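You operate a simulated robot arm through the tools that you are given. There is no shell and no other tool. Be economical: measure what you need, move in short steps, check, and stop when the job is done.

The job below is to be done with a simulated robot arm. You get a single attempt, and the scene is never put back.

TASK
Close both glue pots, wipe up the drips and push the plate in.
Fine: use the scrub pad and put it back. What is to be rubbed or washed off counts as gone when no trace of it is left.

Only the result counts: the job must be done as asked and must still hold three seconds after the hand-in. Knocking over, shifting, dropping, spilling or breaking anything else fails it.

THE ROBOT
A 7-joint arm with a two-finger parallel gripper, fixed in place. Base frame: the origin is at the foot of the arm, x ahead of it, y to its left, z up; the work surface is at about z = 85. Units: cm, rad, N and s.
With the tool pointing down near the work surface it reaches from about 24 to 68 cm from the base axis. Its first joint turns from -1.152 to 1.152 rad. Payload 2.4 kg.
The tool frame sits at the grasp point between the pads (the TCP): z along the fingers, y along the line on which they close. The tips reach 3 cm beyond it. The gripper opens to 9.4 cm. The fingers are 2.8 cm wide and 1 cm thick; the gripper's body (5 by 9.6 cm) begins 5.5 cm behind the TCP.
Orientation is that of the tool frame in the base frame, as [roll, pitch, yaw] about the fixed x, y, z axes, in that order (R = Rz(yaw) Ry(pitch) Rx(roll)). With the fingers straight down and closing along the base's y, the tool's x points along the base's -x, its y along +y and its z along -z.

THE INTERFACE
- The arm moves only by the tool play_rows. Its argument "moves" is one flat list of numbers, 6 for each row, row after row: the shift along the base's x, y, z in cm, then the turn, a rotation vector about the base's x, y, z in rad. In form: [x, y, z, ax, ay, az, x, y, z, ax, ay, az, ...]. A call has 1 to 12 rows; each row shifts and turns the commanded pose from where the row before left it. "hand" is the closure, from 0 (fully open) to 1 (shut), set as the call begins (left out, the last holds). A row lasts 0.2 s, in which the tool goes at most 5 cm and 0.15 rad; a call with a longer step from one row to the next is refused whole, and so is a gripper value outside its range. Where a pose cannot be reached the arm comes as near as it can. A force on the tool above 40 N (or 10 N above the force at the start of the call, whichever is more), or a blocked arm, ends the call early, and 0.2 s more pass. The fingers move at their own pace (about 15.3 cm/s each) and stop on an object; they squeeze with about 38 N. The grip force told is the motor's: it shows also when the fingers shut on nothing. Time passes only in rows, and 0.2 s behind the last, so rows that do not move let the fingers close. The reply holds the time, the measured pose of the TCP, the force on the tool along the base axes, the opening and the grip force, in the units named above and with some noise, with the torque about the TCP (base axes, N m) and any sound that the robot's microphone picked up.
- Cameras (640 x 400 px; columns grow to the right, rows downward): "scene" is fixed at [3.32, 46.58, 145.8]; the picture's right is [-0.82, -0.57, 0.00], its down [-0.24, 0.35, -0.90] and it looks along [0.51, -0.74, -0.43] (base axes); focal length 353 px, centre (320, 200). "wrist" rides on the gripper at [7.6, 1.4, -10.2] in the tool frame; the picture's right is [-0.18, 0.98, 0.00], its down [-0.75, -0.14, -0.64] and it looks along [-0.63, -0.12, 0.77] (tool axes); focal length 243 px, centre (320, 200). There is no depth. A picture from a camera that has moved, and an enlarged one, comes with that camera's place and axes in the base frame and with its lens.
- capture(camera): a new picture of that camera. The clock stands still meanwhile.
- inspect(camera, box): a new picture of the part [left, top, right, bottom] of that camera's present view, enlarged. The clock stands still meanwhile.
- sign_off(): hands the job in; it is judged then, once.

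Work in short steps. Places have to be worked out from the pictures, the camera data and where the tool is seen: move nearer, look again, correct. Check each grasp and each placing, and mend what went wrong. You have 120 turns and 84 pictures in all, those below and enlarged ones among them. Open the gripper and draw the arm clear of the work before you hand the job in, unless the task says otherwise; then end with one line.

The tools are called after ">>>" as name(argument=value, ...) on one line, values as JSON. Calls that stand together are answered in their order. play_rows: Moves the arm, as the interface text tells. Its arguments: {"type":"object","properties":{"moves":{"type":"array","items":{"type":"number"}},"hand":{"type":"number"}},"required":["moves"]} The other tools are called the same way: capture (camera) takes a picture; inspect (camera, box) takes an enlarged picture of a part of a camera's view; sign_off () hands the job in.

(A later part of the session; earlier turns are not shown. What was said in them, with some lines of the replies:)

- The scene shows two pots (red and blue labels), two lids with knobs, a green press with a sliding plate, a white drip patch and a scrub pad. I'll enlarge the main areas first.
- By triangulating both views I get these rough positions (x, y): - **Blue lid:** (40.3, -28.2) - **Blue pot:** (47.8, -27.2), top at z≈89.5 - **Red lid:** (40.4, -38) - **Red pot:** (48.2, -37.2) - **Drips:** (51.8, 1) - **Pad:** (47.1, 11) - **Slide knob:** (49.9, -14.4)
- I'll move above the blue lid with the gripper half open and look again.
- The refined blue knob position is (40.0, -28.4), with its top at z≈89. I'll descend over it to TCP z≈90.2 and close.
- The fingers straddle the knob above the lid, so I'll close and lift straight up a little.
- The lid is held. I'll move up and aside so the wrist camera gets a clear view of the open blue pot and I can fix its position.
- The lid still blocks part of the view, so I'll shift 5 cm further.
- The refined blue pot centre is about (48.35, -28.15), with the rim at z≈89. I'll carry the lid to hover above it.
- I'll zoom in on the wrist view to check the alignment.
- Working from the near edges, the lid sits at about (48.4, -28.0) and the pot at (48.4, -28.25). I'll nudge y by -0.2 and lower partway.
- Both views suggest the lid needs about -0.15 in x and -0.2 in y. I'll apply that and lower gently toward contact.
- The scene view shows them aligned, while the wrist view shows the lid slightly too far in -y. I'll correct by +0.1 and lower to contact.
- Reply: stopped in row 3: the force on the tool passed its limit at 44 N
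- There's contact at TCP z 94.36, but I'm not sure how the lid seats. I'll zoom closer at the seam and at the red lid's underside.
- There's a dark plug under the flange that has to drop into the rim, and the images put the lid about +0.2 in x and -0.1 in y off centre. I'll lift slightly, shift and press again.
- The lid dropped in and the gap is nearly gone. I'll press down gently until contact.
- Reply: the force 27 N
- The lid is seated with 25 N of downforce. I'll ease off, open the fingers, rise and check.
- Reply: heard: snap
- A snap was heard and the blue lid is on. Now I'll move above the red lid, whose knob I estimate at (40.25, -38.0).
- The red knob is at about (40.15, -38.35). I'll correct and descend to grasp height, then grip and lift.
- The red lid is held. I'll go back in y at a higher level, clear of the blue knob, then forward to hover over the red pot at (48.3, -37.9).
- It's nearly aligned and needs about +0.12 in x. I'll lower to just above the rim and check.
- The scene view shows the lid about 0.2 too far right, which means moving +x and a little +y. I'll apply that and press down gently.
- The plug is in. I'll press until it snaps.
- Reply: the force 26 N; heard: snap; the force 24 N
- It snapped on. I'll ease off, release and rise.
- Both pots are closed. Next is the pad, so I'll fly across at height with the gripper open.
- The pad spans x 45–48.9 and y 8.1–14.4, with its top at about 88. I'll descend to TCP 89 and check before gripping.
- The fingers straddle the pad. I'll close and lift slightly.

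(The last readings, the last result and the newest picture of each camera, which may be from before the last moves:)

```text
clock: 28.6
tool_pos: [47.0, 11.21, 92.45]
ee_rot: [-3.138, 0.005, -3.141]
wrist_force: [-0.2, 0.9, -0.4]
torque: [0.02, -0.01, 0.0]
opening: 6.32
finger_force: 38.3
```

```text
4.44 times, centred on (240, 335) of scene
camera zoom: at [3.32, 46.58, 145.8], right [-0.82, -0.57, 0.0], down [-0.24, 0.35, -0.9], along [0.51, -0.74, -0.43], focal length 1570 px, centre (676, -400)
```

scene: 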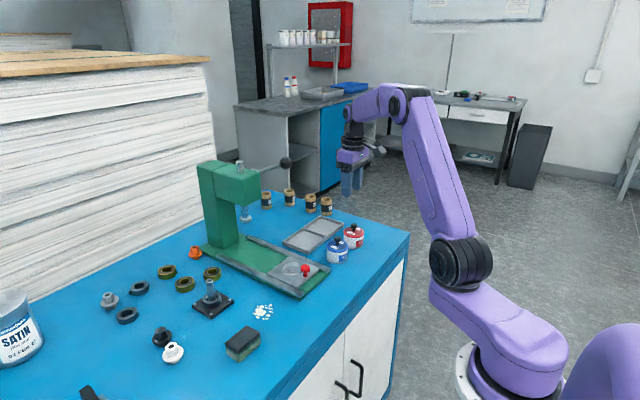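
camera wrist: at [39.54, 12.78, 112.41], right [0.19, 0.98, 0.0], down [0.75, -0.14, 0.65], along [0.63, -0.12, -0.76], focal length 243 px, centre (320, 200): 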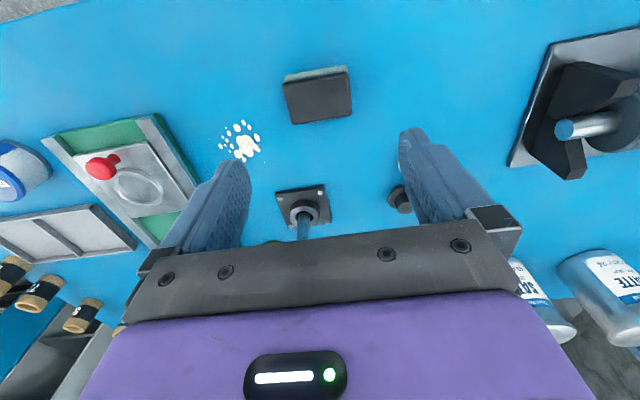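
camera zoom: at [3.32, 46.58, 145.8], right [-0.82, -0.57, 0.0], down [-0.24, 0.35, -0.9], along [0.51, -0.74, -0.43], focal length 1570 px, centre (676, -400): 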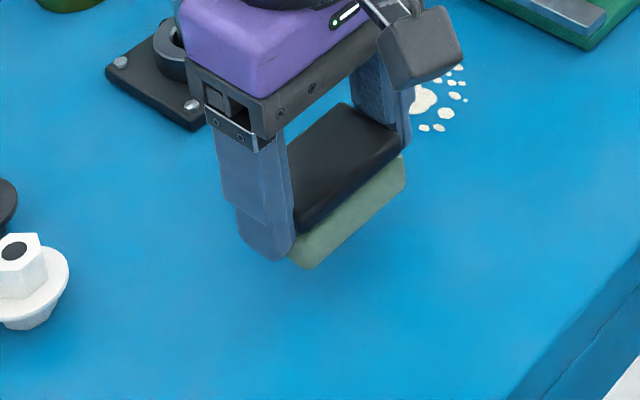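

The pad is gripped (opening 6.3), and it rests on the table at TCP z≈89.0. I'll move over to the near edge of the drips and lower to contact.

>>> play_rows(moves=[0.1, -3.6, 0, 0, 0, 0, 0.2, -3.6, 0, 0, 0, 0, 0.2, -3.6, 0, 0, 0, 0, 0, 0, -2, 0, 0, 0, 0, 0, -1.2, 0, 0, 0, 0, 0, -0.2, 0, 0, 0, 0, 0, -0.1, 0, 0, 0])

>>> inspect(camera="scene", box=[220, 270, 320, 340])

```text
clock: 30.2
tool_pos: [47.6, 0.44, 89.02]
ee_rot: [-3.138, 0.006, -3.141]
wrist_force: [-2.0, -2.6, 11.5]
torque: [0.16, 0.11, 0.04]
opening: 6.32
finger_force: 37.8
```

```text
5.71 times, centred on (270, 305) of scene
camera zoom: at [3.3, 46.57, 145.8], right [-0.82, -0.57, 0.0], down [-0.24, 0.35, -0.9], along [0.51, -0.74, -0.43], focal length 2019 px, centre (606, -400)
```

zoom: 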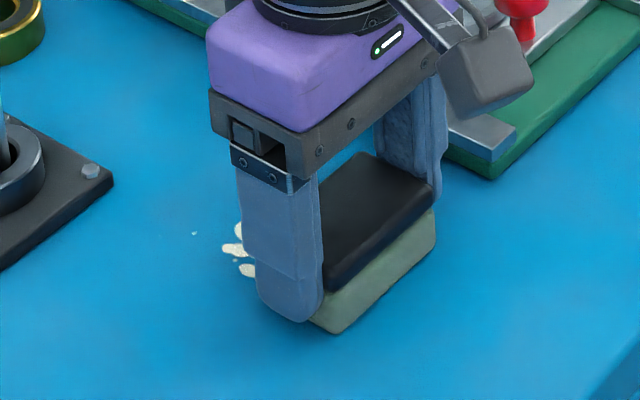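

Contact is about 11 N. I'll sweep forward to x≈56 and partway back.

>>> play_rows(moves=[1.2, 0, 0, 0, 0, 0, 1.2, 0, 0, 0, 0, 0, 1.2, 0, 0, 0, 0, 0, 1.2, 0, 0, 0, 0, 0, 1.2, 0, 0, 0, 0, 0, 1.2, 0, 0, 0, 0, 0, 1.2, 0, 0, 0, 0, 0, 0, 0.9, 0, 0, 0, 0, -1.4, 0, 0, 0, 0, 0, -1.4, 0, 0, 0, 0, 0, -1.4, 0, 0, 0, 0, 0, -1.4, 0, 0, 0, 0, 0])

>>> play_rows(moves=[-1.4, 0, 0, 0, 0, 0, -1.4, 0, 0, 0, 0, 0, 0, -1, 0, 0, 0, 0, 0, -1, 0, 0, 0, 0, 1.4, 0, 0, 0, 0, 0, 1.4, 0, 0, 0, 0, 0, 1.4, 0, 0, 0, 0, 0, 1.4, 0, 0, 0, 0, 0, 1.4, 0, 0, 0, 0, 0, 1.4, 0, 0, 0, 0, 0])

>>> play_rows(moves=[-1.4, 0, 0, 0, 0, 0, -1.4, 0, 0, 0, 0, 0, -1.4, 0, 0, 0, 0, 0, -1.4, 0, 0, 0, 0, 0, -1.4, 0, 0, 0, 0, 0, -1.4, 0, 0, 0, 0, 0])

>>> inspect(camera="scene", box=[210, 270, 320, 345])

>>> capture(camera="wrist")

```text
clock: 32.8
tool_pos: [50.64, 1.18, 88.95]
ee_rot: [-3.137, 0.011, 3.141]
wrist_force: [4.8, -0.4, 9.6]
torque: [0.12, -0.04, -0.03]
opening: 6.29
finger_force: 38.6
```

```text
clock: 35.0
tool_pos: [55.97, -0.78, 89.03]
ee_rot: [-3.137, 0.003, 3.141]
wrist_force: [-2.3, -0.6, 4.2]
torque: [0.06, 0.06, 0.03]
opening: 6.28
finger_force: 37.6
```

```text
clock: 36.4
tool_pos: [47.55, -0.8, 88.97]
ee_rot: [-3.138, 0.009, -3.141]
wrist_force: [3.6, -1.1, 6.6]
torque: [0.07, -0.03, -0.02]
opening: 6.29
finger_force: 37.8
```

```text
5.33 times, centred on (265, 308) of scene
camera zoom: at [3.32, 46.58, 145.8], right [-0.82, -0.57, 0.0], down [-0.24, 0.35, -0.9], along [0.51, -0.74, -0.43], focal length 1884 px, centre (613, -373)
```

zoom: 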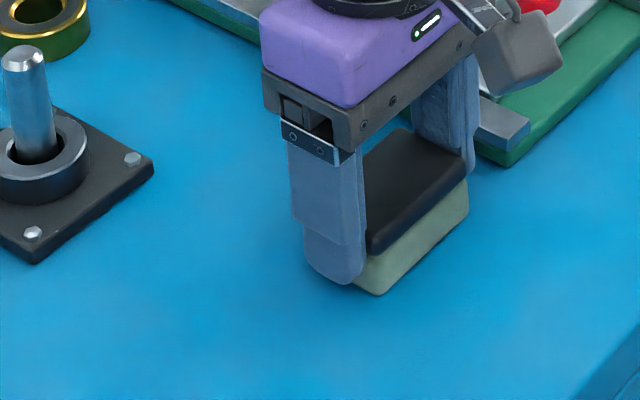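

```text
38 pictures are left
camera wrist: at [39.93, 0.73, 99.24], right [0.18, 0.98, 0.0], down [0.75, -0.14, 0.65], along [0.64, -0.12, -0.76], focal length 243 px, centre (320, 200)
```

wrist: 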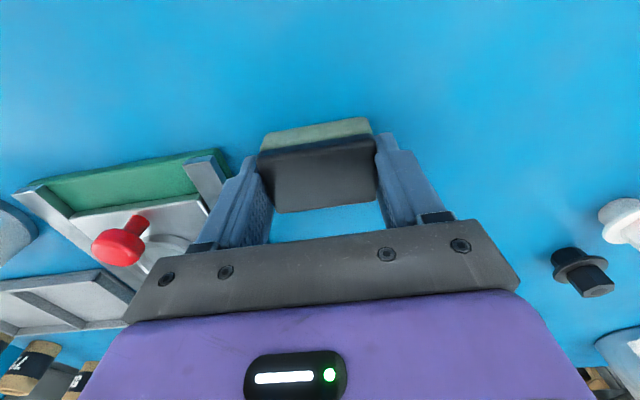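

What I can see of the area looks clean. I'll lift and back off toward the pad's home spot, then inspect the whole drip area before putting it down.

>>> play_rows(moves=[0, 0, 2, 0, 0, 0, -0.1, 4, 2, 0, 0, 0, -0.2, 4, 0, 0, 0, 0, -0.2, 4, 0, 0, 0, 0])

>>> inspect(camera="scene", box=[225, 285, 305, 335])

>>> inspect(camera="wrist", box=[120, 80, 280, 180])

```text
clock: 37.4
tool_pos: [46.91, 11.26, 93.02]
ee_rot: [-3.138, 0.006, 3.141]
wrist_force: [0.9, 0.8, -0.5]
torque: [-0.02, 0.02, 0.01]
opening: 6.28
finger_force: 38.3
```

```text
8.00 times, centred on (265, 310) of scene
camera zoom: at [3.33, 46.58, 145.8], right [-0.82, -0.57, 0.0], down [-0.24, 0.35, -0.9], along [0.51, -0.74, -0.43], focal length 2826 px, centre (760, -680)
```

zoom: 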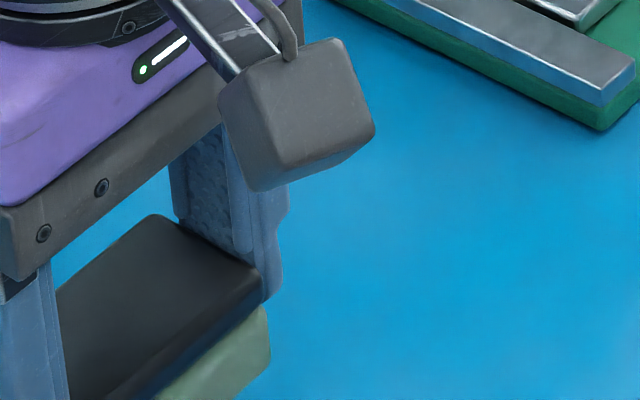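

```text
4.00 times, centred on (200, 130) of wrist
camera zoom: at [39.29, 12.81, 103.23], right [0.19, 0.98, 0.0], down [0.75, -0.14, 0.65], along [0.63, -0.12, -0.76], focal length 970 px, centre (800, 480)
```

zoom: 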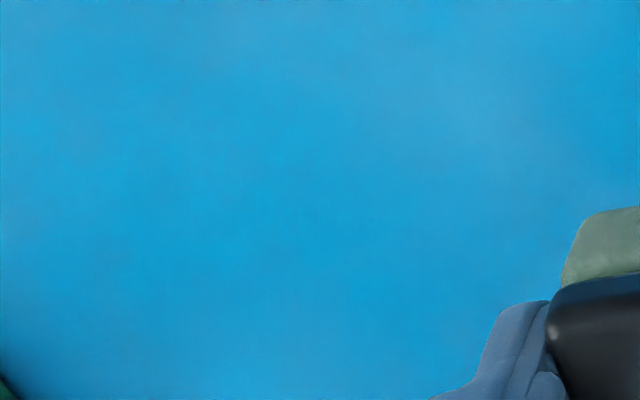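

The view is partly blocked, so I'll set the pad back at (47.0, 11.2), then rise and inspect.

>>> play_rows(moves=[0.08, -0.05, -2, 0, 0, 0, 0, 0, -1.4, 0, 0, 0, 0, 0, -0.4, 0, 0, 0, 0, 0, -0.15, 0, 0, 0])

>>> play_rows(hand=0, moves=[0, 0, 0, 0, 0, 0, 0, 0, 0, 0, 0, 0, 0, 0, 2, 0, 0, 0, 0, 0, 4, 0, 0, 0, 0, 0, 4, 0, 0, 0, 0, 0, 4, 0, 0, 0])

>>> capture(camera="wrist")

>>> inspect(camera="scene", box=[190, 270, 310, 365])

```text
clock: 38.4
tool_pos: [47.16, 11.36, 89.01]
ee_rot: [-3.135, 0.003, -3.141]
wrist_force: [-1.4, 0.3, 3.7]
torque: [0.19, 0.06, 0.03]
opening: 6.25
finger_force: 38.0
```

```text
clock: 39.8
tool_pos: [47.2, 11.14, 103.23]
ee_rot: [-3.137, 0.004, 3.14]
wrist_force: [-0.4, 0.5, 0.0]
torque: [-0.04, 0.0, -0.01]
opening: 9.42
finger_force: 0.0
```

```text
35 pictures are left
camera wrist: at [39.58, 12.59, 113.38], right [0.18, 0.98, 0.0], down [0.75, -0.14, 0.65], along [0.63, -0.12, -0.76], focal length 243 px, centre (320, 200)
```

wrist: 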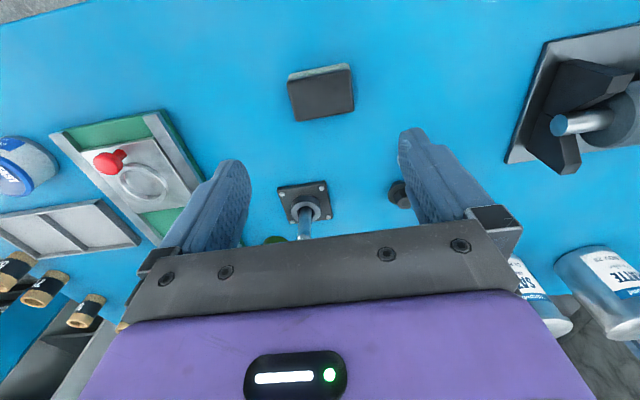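

```text
4.21 times, centred on (250, 318) of scene
camera zoom: at [3.32, 46.58, 145.8], right [-0.82, -0.57, 0.0], down [-0.24, 0.35, -0.9], along [0.51, -0.74, -0.43], focal length 1488 px, centre (615, -295)
```

zoom: 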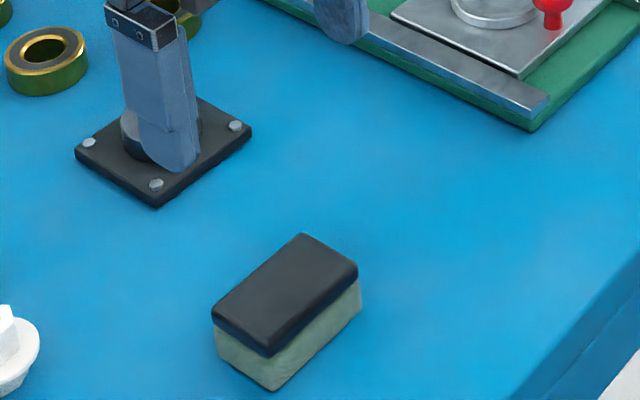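

The drips are gone and the pad is back to within a few millimetres. Now for the slide plate: I'll move behind its knob with the gripper closed and look down the rail.

>>> play_rows(hand=1, moves=[-0.5, -4.2, 0, 0, 0, 0, -0.5, -4.2, 0, 0, 0, 0, -0.5, -4.2, 0, 0, 0, 0, -0.5, -4.2, 0, 0, 0, 0, -0.5, -4.3, 0, 0, 0, 0, -0.5, -4.3, 0, 0, 0, 0])

>>> capture(camera="wrist")

>>> inspect(camera="scene", box=[180, 150, 340, 310])

>>> inspect(camera="scene", box=[225, 285, 305, 335])

```text
clock: 41.2
tool_pos: [44.1, -14.24, 102.95]
ee_rot: [-3.138, 0.006, -3.141]
wrist_force: [0.1, 0.1, 0.0]
torque: [0.0, 0.04, -0.01]
opening: 0.04
finger_force: 32.5
```

```text
33 pictures are left
camera wrist: at [36.47, -12.78, 113.18], right [0.18, 0.98, 0.0], down [0.75, -0.14, 0.65], along [0.63, -0.12, -0.76], focal length 243 px, centre (320, 200)
```

wrist: 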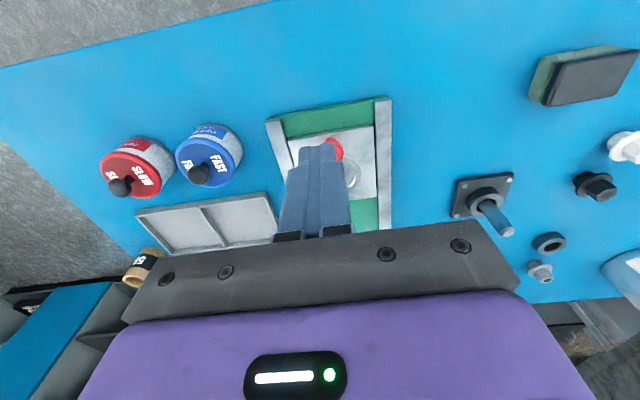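

```text
2.50 times, centred on (260, 230) of scene
camera zoom: at [3.32, 46.58, 145.8], right [-0.82, -0.57, 0.0], down [-0.24, 0.35, -0.9], along [0.51, -0.74, -0.43], focal length 883 px, centre (470, 125)
```

zoom: 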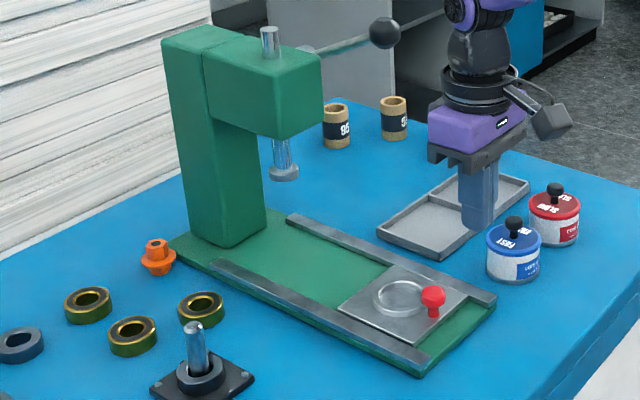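

```text
8.00 times, centred on (265, 310) of scene
camera zoom: at [3.32, 46.58, 145.8], right [-0.82, -0.57, 0.0], down [-0.24, 0.35, -0.9], along [0.51, -0.74, -0.43], focal length 2826 px, centre (760, -680)
```

zoom: 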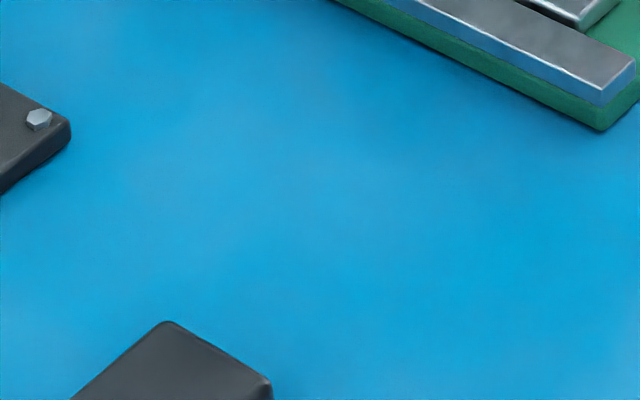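

The table is clean. The knob is at about (49.6, -13.7), and the ram is near x≈71.7 with the press head in front of it from x≈66.7. I'll tilt the tool so the fingers point forward and the body leans back from the press, then drop in behind the knob.

>>> play_rows(moves=[-0.3, 0.2, -2, 0, -0.15, 0, -0.3, 0.2, -2, 0, -0.15, 0, 0, 0.15, -2, 0, -0.15, 0, 0, 0, -2, 0, 0, 0])

>>> capture(camera="wrist")

>>> inspect(camera="scene", box=[260, 210, 360, 310])

```text
clock: 42.2
tool_pos: [43.68, -16.16, 96.06]
ee_rot: [-3.136, 0.453, 3.091]
wrist_force: [0.3, 7.3, 0.7]
torque: [-0.55, 0.1, -0.3]
opening: 0.0
finger_force: 33.0
out of reach, approached as far as the arm can: row 3, 4
```

```text
30 pictures are left
camera wrist: at [32.48, -14.09, 102.06], right [0.22, 0.97, 0.08], down [0.39, -0.16, 0.91], along [0.89, -0.17, -0.41], focal length 243 px, centre (320, 200)
```

wrist: 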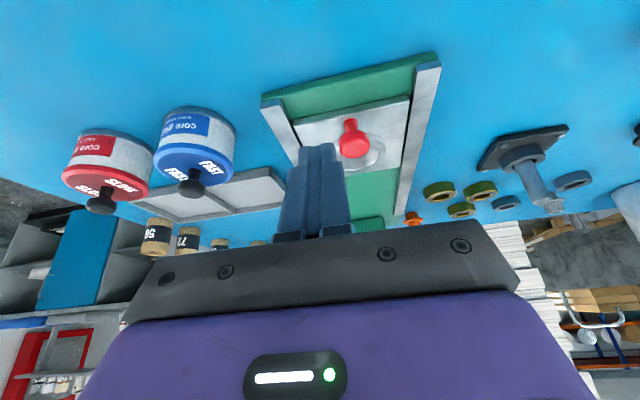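

```text
4.00 times, centred on (310, 260) of scene
camera zoom: at [3.33, 46.62, 145.79], right [-0.82, -0.57, 0.0], down [-0.24, 0.35, -0.9], along [0.51, -0.74, -0.43], focal length 1413 px, centre (360, -40)
```

zoom: 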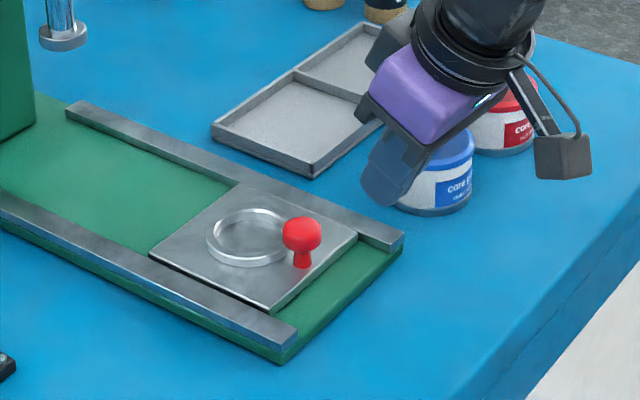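

With that tilt the arm runs out of reach this close to the base and drifts. I'll undo the tilt, and only tilt gradually once the push is further out.

>>> play_rows(moves=[0, 0, 3, 0, 0.15, 0, 0, 0, 3, 0, 0.15, 0, 0, 0, 0, 0, 0.15, 0])

```text
clock: 43.0
tool_pos: [44.6, -13.92, 99.55]
ee_rot: [3.11, 0.154, 3.101]
wrist_force: [-4.2, -8.9, -1.0]
torque: [0.65, -0.31, 0.15]
opening: 0.0
finger_force: 32.8
out of reach, approached as far as the arm can: row 1, 2
```

>>> play_rows(moves=[0, 0, 0, 0, 0, 0, 0, 0, 0, 0, 0, 0])

```text
clock: 43.6
tool_pos: [44.37, -14.39, 99.52]
ee_rot: [-3.14, 0.14, -3.141]
wrist_force: [-0.7, 0.5, 0.4]
torque: [-0.02, 0.04, -0.02]
opening: 0.0
finger_force: 33.2
```

It's stable now at a slight 0.14 tilt. I'll descend behind the knob at y≈-13.7.

>>> play_rows(moves=[0.1, 0.35, -3, 0, 0, 0, 0.1, 0.35, -3, 0, 0, 0, 0, 0, -2.2, 0, 0, 0])

>>> inspect(camera="scene", box=[270, 235, 350, 305])

>>> inspect(camera="wrist", box=[200, 80, 440, 230])

```text
clock: 44.4
tool_pos: [44.6, -13.58, 91.16]
ee_rot: [-3.14, 0.141, 3.14]
wrist_force: [-0.6, 0.2, 0.0]
torque: [0.01, 0.02, 0.0]
opening: 0.0
finger_force: 32.9
```

```text
5.71 times, centred on (310, 270) of scene
camera zoom: at [3.32, 46.58, 145.8], right [-0.82, -0.57, 0.0], down [-0.24, 0.35, -0.9], along [0.51, -0.74, -0.43], focal length 2019 px, centre (377, -200)
```

zoom: 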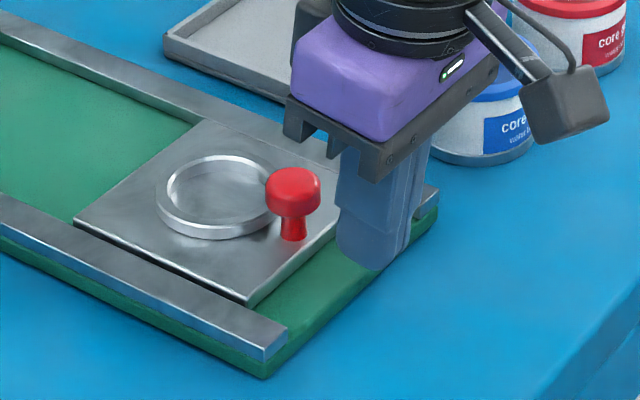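

```text
2.67 times, centred on (320, 155) of wrist
camera zoom: at [35.65, -12.18, 100.34], right [0.18, 0.98, 0.02], down [0.66, -0.14, 0.74], along [0.73, -0.12, -0.67], focal length 647 px, centre (320, 320)
```

zoom: 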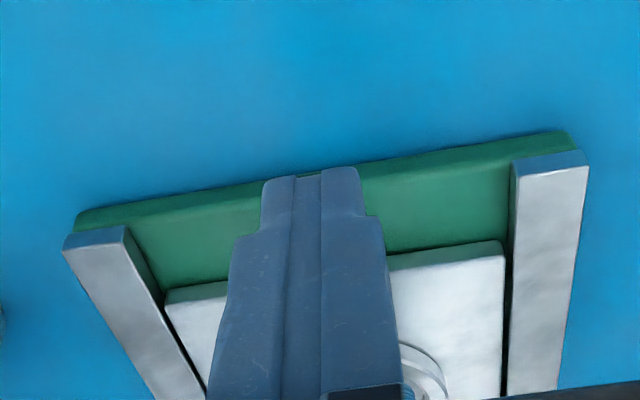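

The fingers sit behind the knob and in line with it. I'll push forward about 5 cm.

>>> play_rows(moves=[0.8, 0, -0.2, 0, 0, 0, 0.8, 0, 0, 0, 0, 0, 0.8, 0, 0, 0, 0, 0, 0.8, 0, 0, 0, 0, 0, 0.8, 0, 0, 0, 0, 0, 0.8, 0, 0, 0, 0, 0])

>>> inspect(camera="scene", box=[250, 225, 350, 305])

```text
clock: 45.8
tool_pos: [49.45, -13.75, 91.07]
ee_rot: [-3.139, 0.141, -3.141]
wrist_force: [-0.7, 0.6, 0.0]
torque: [-0.02, 0.03, 0.01]
opening: 0.0
finger_force: 33.2
```

```text
5.00 times, centred on (300, 265) of scene
camera zoom: at [3.32, 46.58, 145.8], right [-0.82, -0.57, 0.0], down [-0.24, 0.35, -0.9], along [0.51, -0.74, -0.43], focal length 1766 px, centre (420, -125)
```

zoom: 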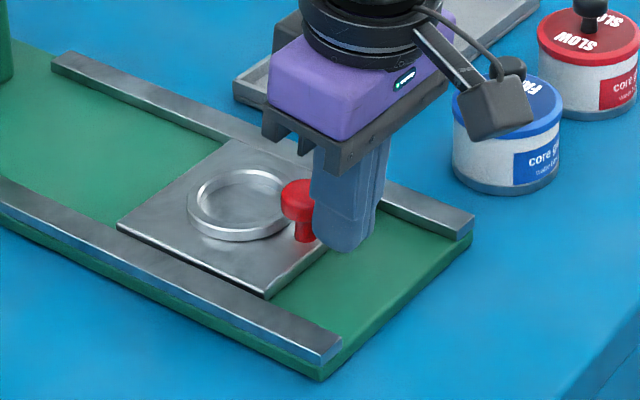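

The plate is sliding freely. I'll keep going, tilting the tool back a little as I advance.

>>> play_rows(moves=[0.9, 0, 0, 0, 0, 0, 0.9, 0, 0, 0, 0, 0, 0.9, 0, 0, 0, 0, 0, 0.9, 0, 0, 0, 0, 0, 0.8, 0, 0, 0, -0.05, 0, 0.8, 0, 0, 0, -0.05, 0, 0.8, 0, 0, 0, -0.05, 0])

>>> inspect(camera="scene", box=[200, 160, 350, 300])

>>> capture(camera="wrist")

```text
clock: 47.4
tool_pos: [55.49, -13.69, 91.15]
ee_rot: [-3.139, 0.292, 3.14]
wrist_force: [-0.4, 0.7, -1.4]
torque: [0.03, 0.05, -0.01]
opening: 0.0
finger_force: 33.1
```

```text
2.86 times, centred on (275, 230) of scene
camera zoom: at [3.32, 46.58, 145.8], right [-0.82, -0.57, 0.0], down [-0.24, 0.35, -0.9], along [0.51, -0.74, -0.43], focal length 1009 px, centre (449, 114)
```

zoom: 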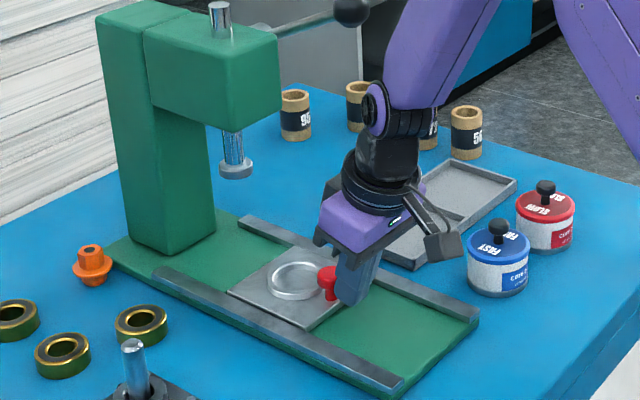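

```text
24 pictures are left
camera wrist: at [45.2, -12.28, 98.85], right [0.18, 0.98, 0.05], down [0.54, -0.14, 0.83], along [0.82, -0.12, -0.55], focal length 243 px, centre (320, 200)
```

wrist: 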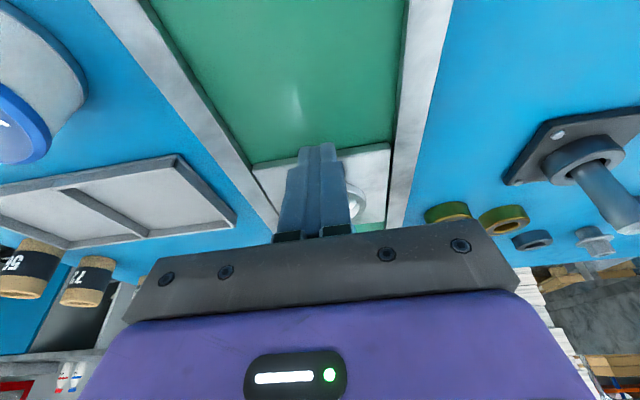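

The ring still has about 8 cm to go to reach the ram. I'll continue 4.8 cm with a bit more tilt and check clearance to the head and lever.

>>> play_rows(moves=[0.8, 0, 0, 0, -0.04, 0, 0.8, 0, 0, 0, -0.04, 0, 0.8, 0, 0, 0, -0.04, 0, 0.8, 0, 0.05, 0, -0.04, 0, 0.8, 0, 0.05, 0, 0, 0, 0.8, 0, 0, 0, 0, 0])

>>> inspect(camera="scene", box=[190, 130, 350, 300])

>>> capture(camera="wrist")

```text
clock: 48.8
tool_pos: [60.3, -13.86, 91.23]
ee_rot: [-3.14, 0.453, 3.141]
wrist_force: [-0.8, 0.0, 0.6]
torque: [0.03, 0.03, 0.04]
opening: 0.0
finger_force: 32.9
```

```text
2.35 times, centred on (270, 215) of scene
camera zoom: at [3.32, 46.58, 145.8], right [-0.82, -0.57, 0.0], down [-0.24, 0.35, -0.9], along [0.51, -0.74, -0.43], focal length 831 px, centre (438, 165)
```

zoom: 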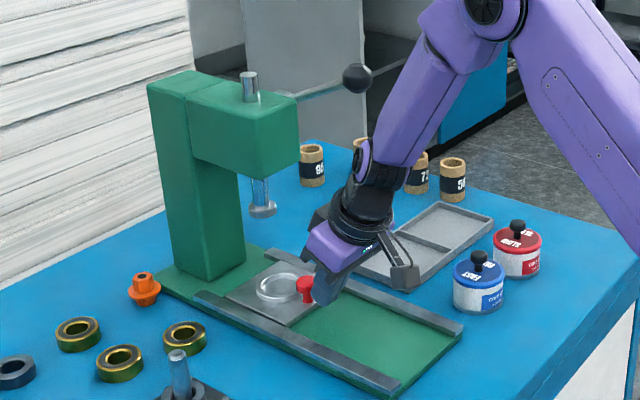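

```text
22 pictures are left
camera wrist: at [48.95, -12.37, 97.21], right [0.17, 0.98, 0.08], down [0.4, -0.14, 0.91], along [0.9, -0.12, -0.41], focal length 243 px, centre (320, 200)
```

wrist: 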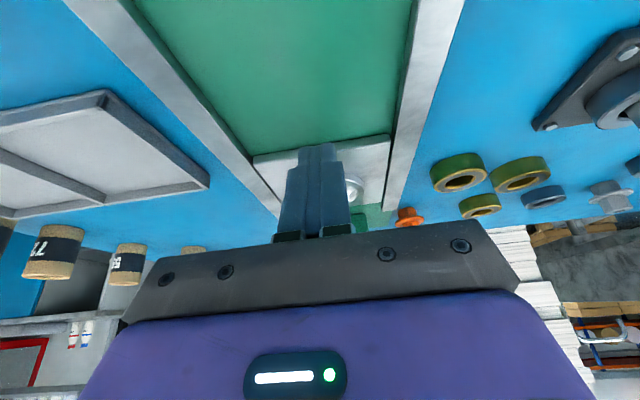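

Everything is clear. I'll continue in smaller steps toward the stop.

>>> play_rows(moves=[0.6, 0, 0, 0, -0.03, 0, 0.6, 0, 0, 0, -0.03, 0, 0.5, 0, 0, 0, 0, 0, 0.5, 0, 0, 0, 0, 0])

>>> inspect(camera="scene", box=[190, 160, 310, 290])

```text
clock: 49.8
tool_pos: [62.11, -13.81, 91.2]
ee_rot: [-3.141, 0.508, -3.141]
wrist_force: [-24.0, 1.7, 14.4]
torque: [0.05, 0.08, -0.01]
opening: 0.01
finger_force: 33.1
```

```text
3.08 times, centred on (250, 225) of scene
camera zoom: at [3.23, 46.59, 145.79], right [-0.82, -0.57, 0.0], down [-0.24, 0.35, -0.9], along [0.51, -0.74, -0.43], focal length 1087 px, centre (535, 123)
```

zoom: 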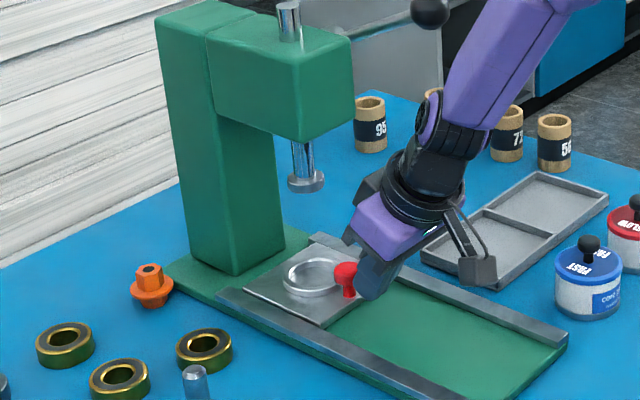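

The force rose to 24 N, and the ring is right under the ram, so the plate looks to be at its stop. One small extra push will confirm.

>>> play_rows(moves=[0.12, 0, 0, 0, 0, 0, 0, 0, 0, 0, 0, 0])

>>> inspect(camera="scene", box=[235, 230, 305, 280])

```text
clock: 50.2
tool_pos: [62.12, -13.91, 91.31]
ee_rot: [3.138, 0.501, 3.139]
wrist_force: [-13.2, 1.4, 7.9]
torque: [0.04, 0.03, 0.05]
opening: 0.0
finger_force: 32.9
stopped in row 2: the force on the tool passed its limit at 43 N (the readings are from after the stop); the commanded pose is now the measured one
```

```text
8.00 times, centred on (270, 255) of scene
camera zoom: at [3.27, 46.59, 145.79], right [-0.82, -0.57, 0.0], down [-0.24, 0.35, -0.9], along [0.51, -0.74, -0.43], focal length 2826 px, centre (720, -240)
```

zoom: 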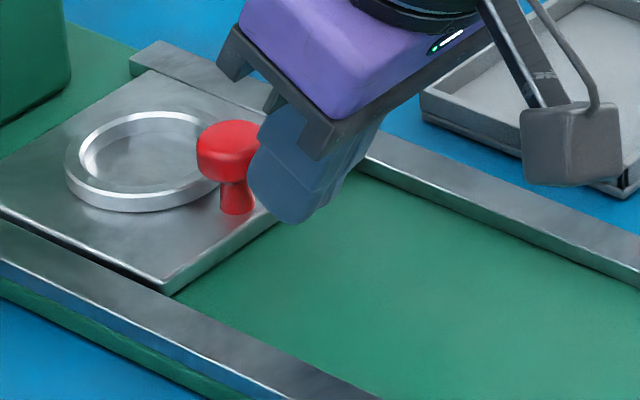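

It's a firm stop at 43 N, so the plate is in. I'll back away, untilt and rise clear.

>>> play_rows(moves=[-0.5, 0, 0, 0, 0, 0, -1.5, 0, 0, 0, 0, 0, -2, 0, 1, 0, 0.1, 0, -2, 0, 2, 0, 0.1, 0, -2, 0, 3, 0, 0.1, 0, -2, 0, 3, 0, 0.1, 0, -2, 0, 3, 0, 0.1, 0, -1, 0, 4, 0, 0, 0])

>>> play_rows(hand=0, moves=[-2, 0, 3, 0, 0, 0, -2, 0, 3, 0, 0, 0, -2, 0, 0, 0, 0, 0, 0, 0, 0, 0, 0, 0])

>>> capture(camera="scene")

>>> capture(camera="wrist")

>>> inspect(camera="scene", box=[220, 210, 380, 320])

```text
clock: 52.0
tool_pos: [49.17, -13.92, 107.24]
ee_rot: [3.141, 0.003, -3.141]
wrist_force: [-0.3, -0.2, 0.6]
torque: [0.01, 0.03, 0.01]
opening: 0.01
finger_force: 32.8
```

```text
clock: 53.0
tool_pos: [43.36, -14.1, 113.28]
ee_rot: [3.142, 0.007, -3.141]
wrist_force: [-1.1, 0.8, -0.3]
torque: [-0.04, 0.03, 0.0]
opening: 9.42
finger_force: 0.2
```

```text
19 pictures are left
```

scene: 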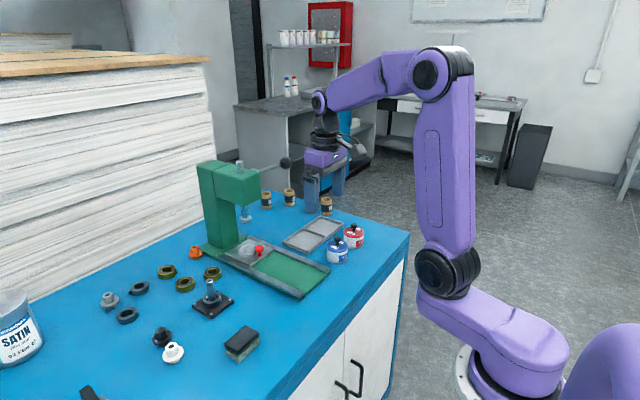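

```text
18 pictures are left
camera wrist: at [35.71, -12.59, 123.54], right [0.19, 0.98, 0.0], down [0.75, -0.14, 0.65], along [0.63, -0.12, -0.76], focal length 243 px, centre (320, 200)
```

wrist: 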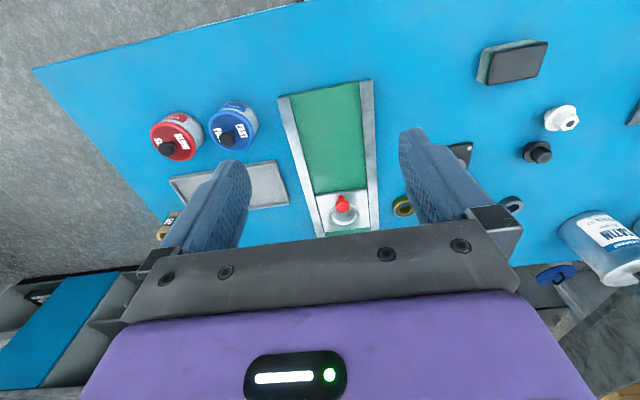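

```text
3.64 times, centred on (300, 265) of scene
camera zoom: at [3.32, 46.58, 145.8], right [-0.82, -0.57, 0.0], down [-0.24, 0.35, -0.9], along [0.51, -0.74, -0.43], focal length 1285 px, centre (393, -36)
```

zoom: 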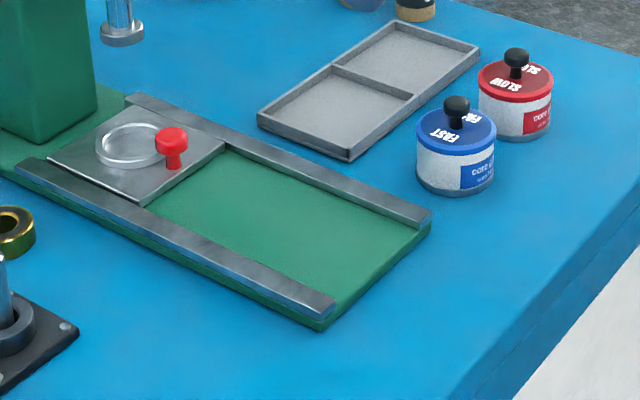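

Both lids are on, the plate is in and the pad is home. As a last check for traces, I'll look straight at the wiped spot from above.

>>> play_rows(moves=[0, 4.5, -1, 0, 0, 0, 0, 4.5, -1, 0, 0, 0, 0, 4.5, -1, 0, 0, 0])

>>> inspect(camera="wrist", box=[240, 70, 420, 190])

```text
clock: 53.8
tool_pos: [43.36, -0.18, 110.45]
ee_rot: [-3.141, 0.005, 3.139]
wrist_force: [0.8, 0.1, -0.3]
torque: [-0.01, 0.03, -0.03]
opening: 9.38
finger_force: 0.1
```

```text
3.33 times, centred on (330, 130) of wrist
camera zoom: at [35.73, 1.25, 120.64], right [0.19, 0.98, 0.0], down [0.75, -0.14, 0.65], along [0.64, -0.12, -0.76], focal length 809 px, centre (287, 433)
```

zoom: 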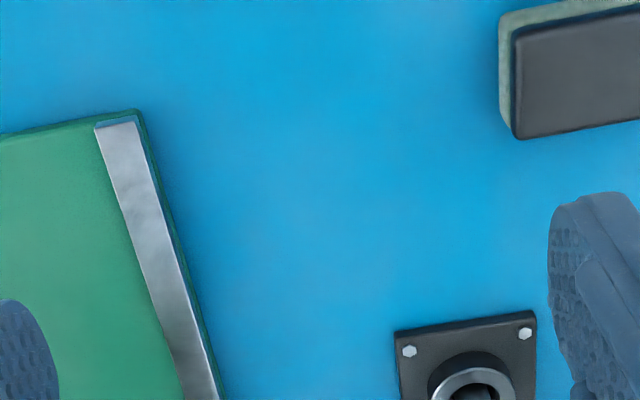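

The spot is spotless, the gripper is open and the arm is clear, so I'm handing in.

>>> sign_off()

```text
The job is handed in.
```

I closed both glue pots with their matching lids, wiped up the drips with no trace visible, set the scrub pad back in its place, and pushed the plate in to its stop under the press.
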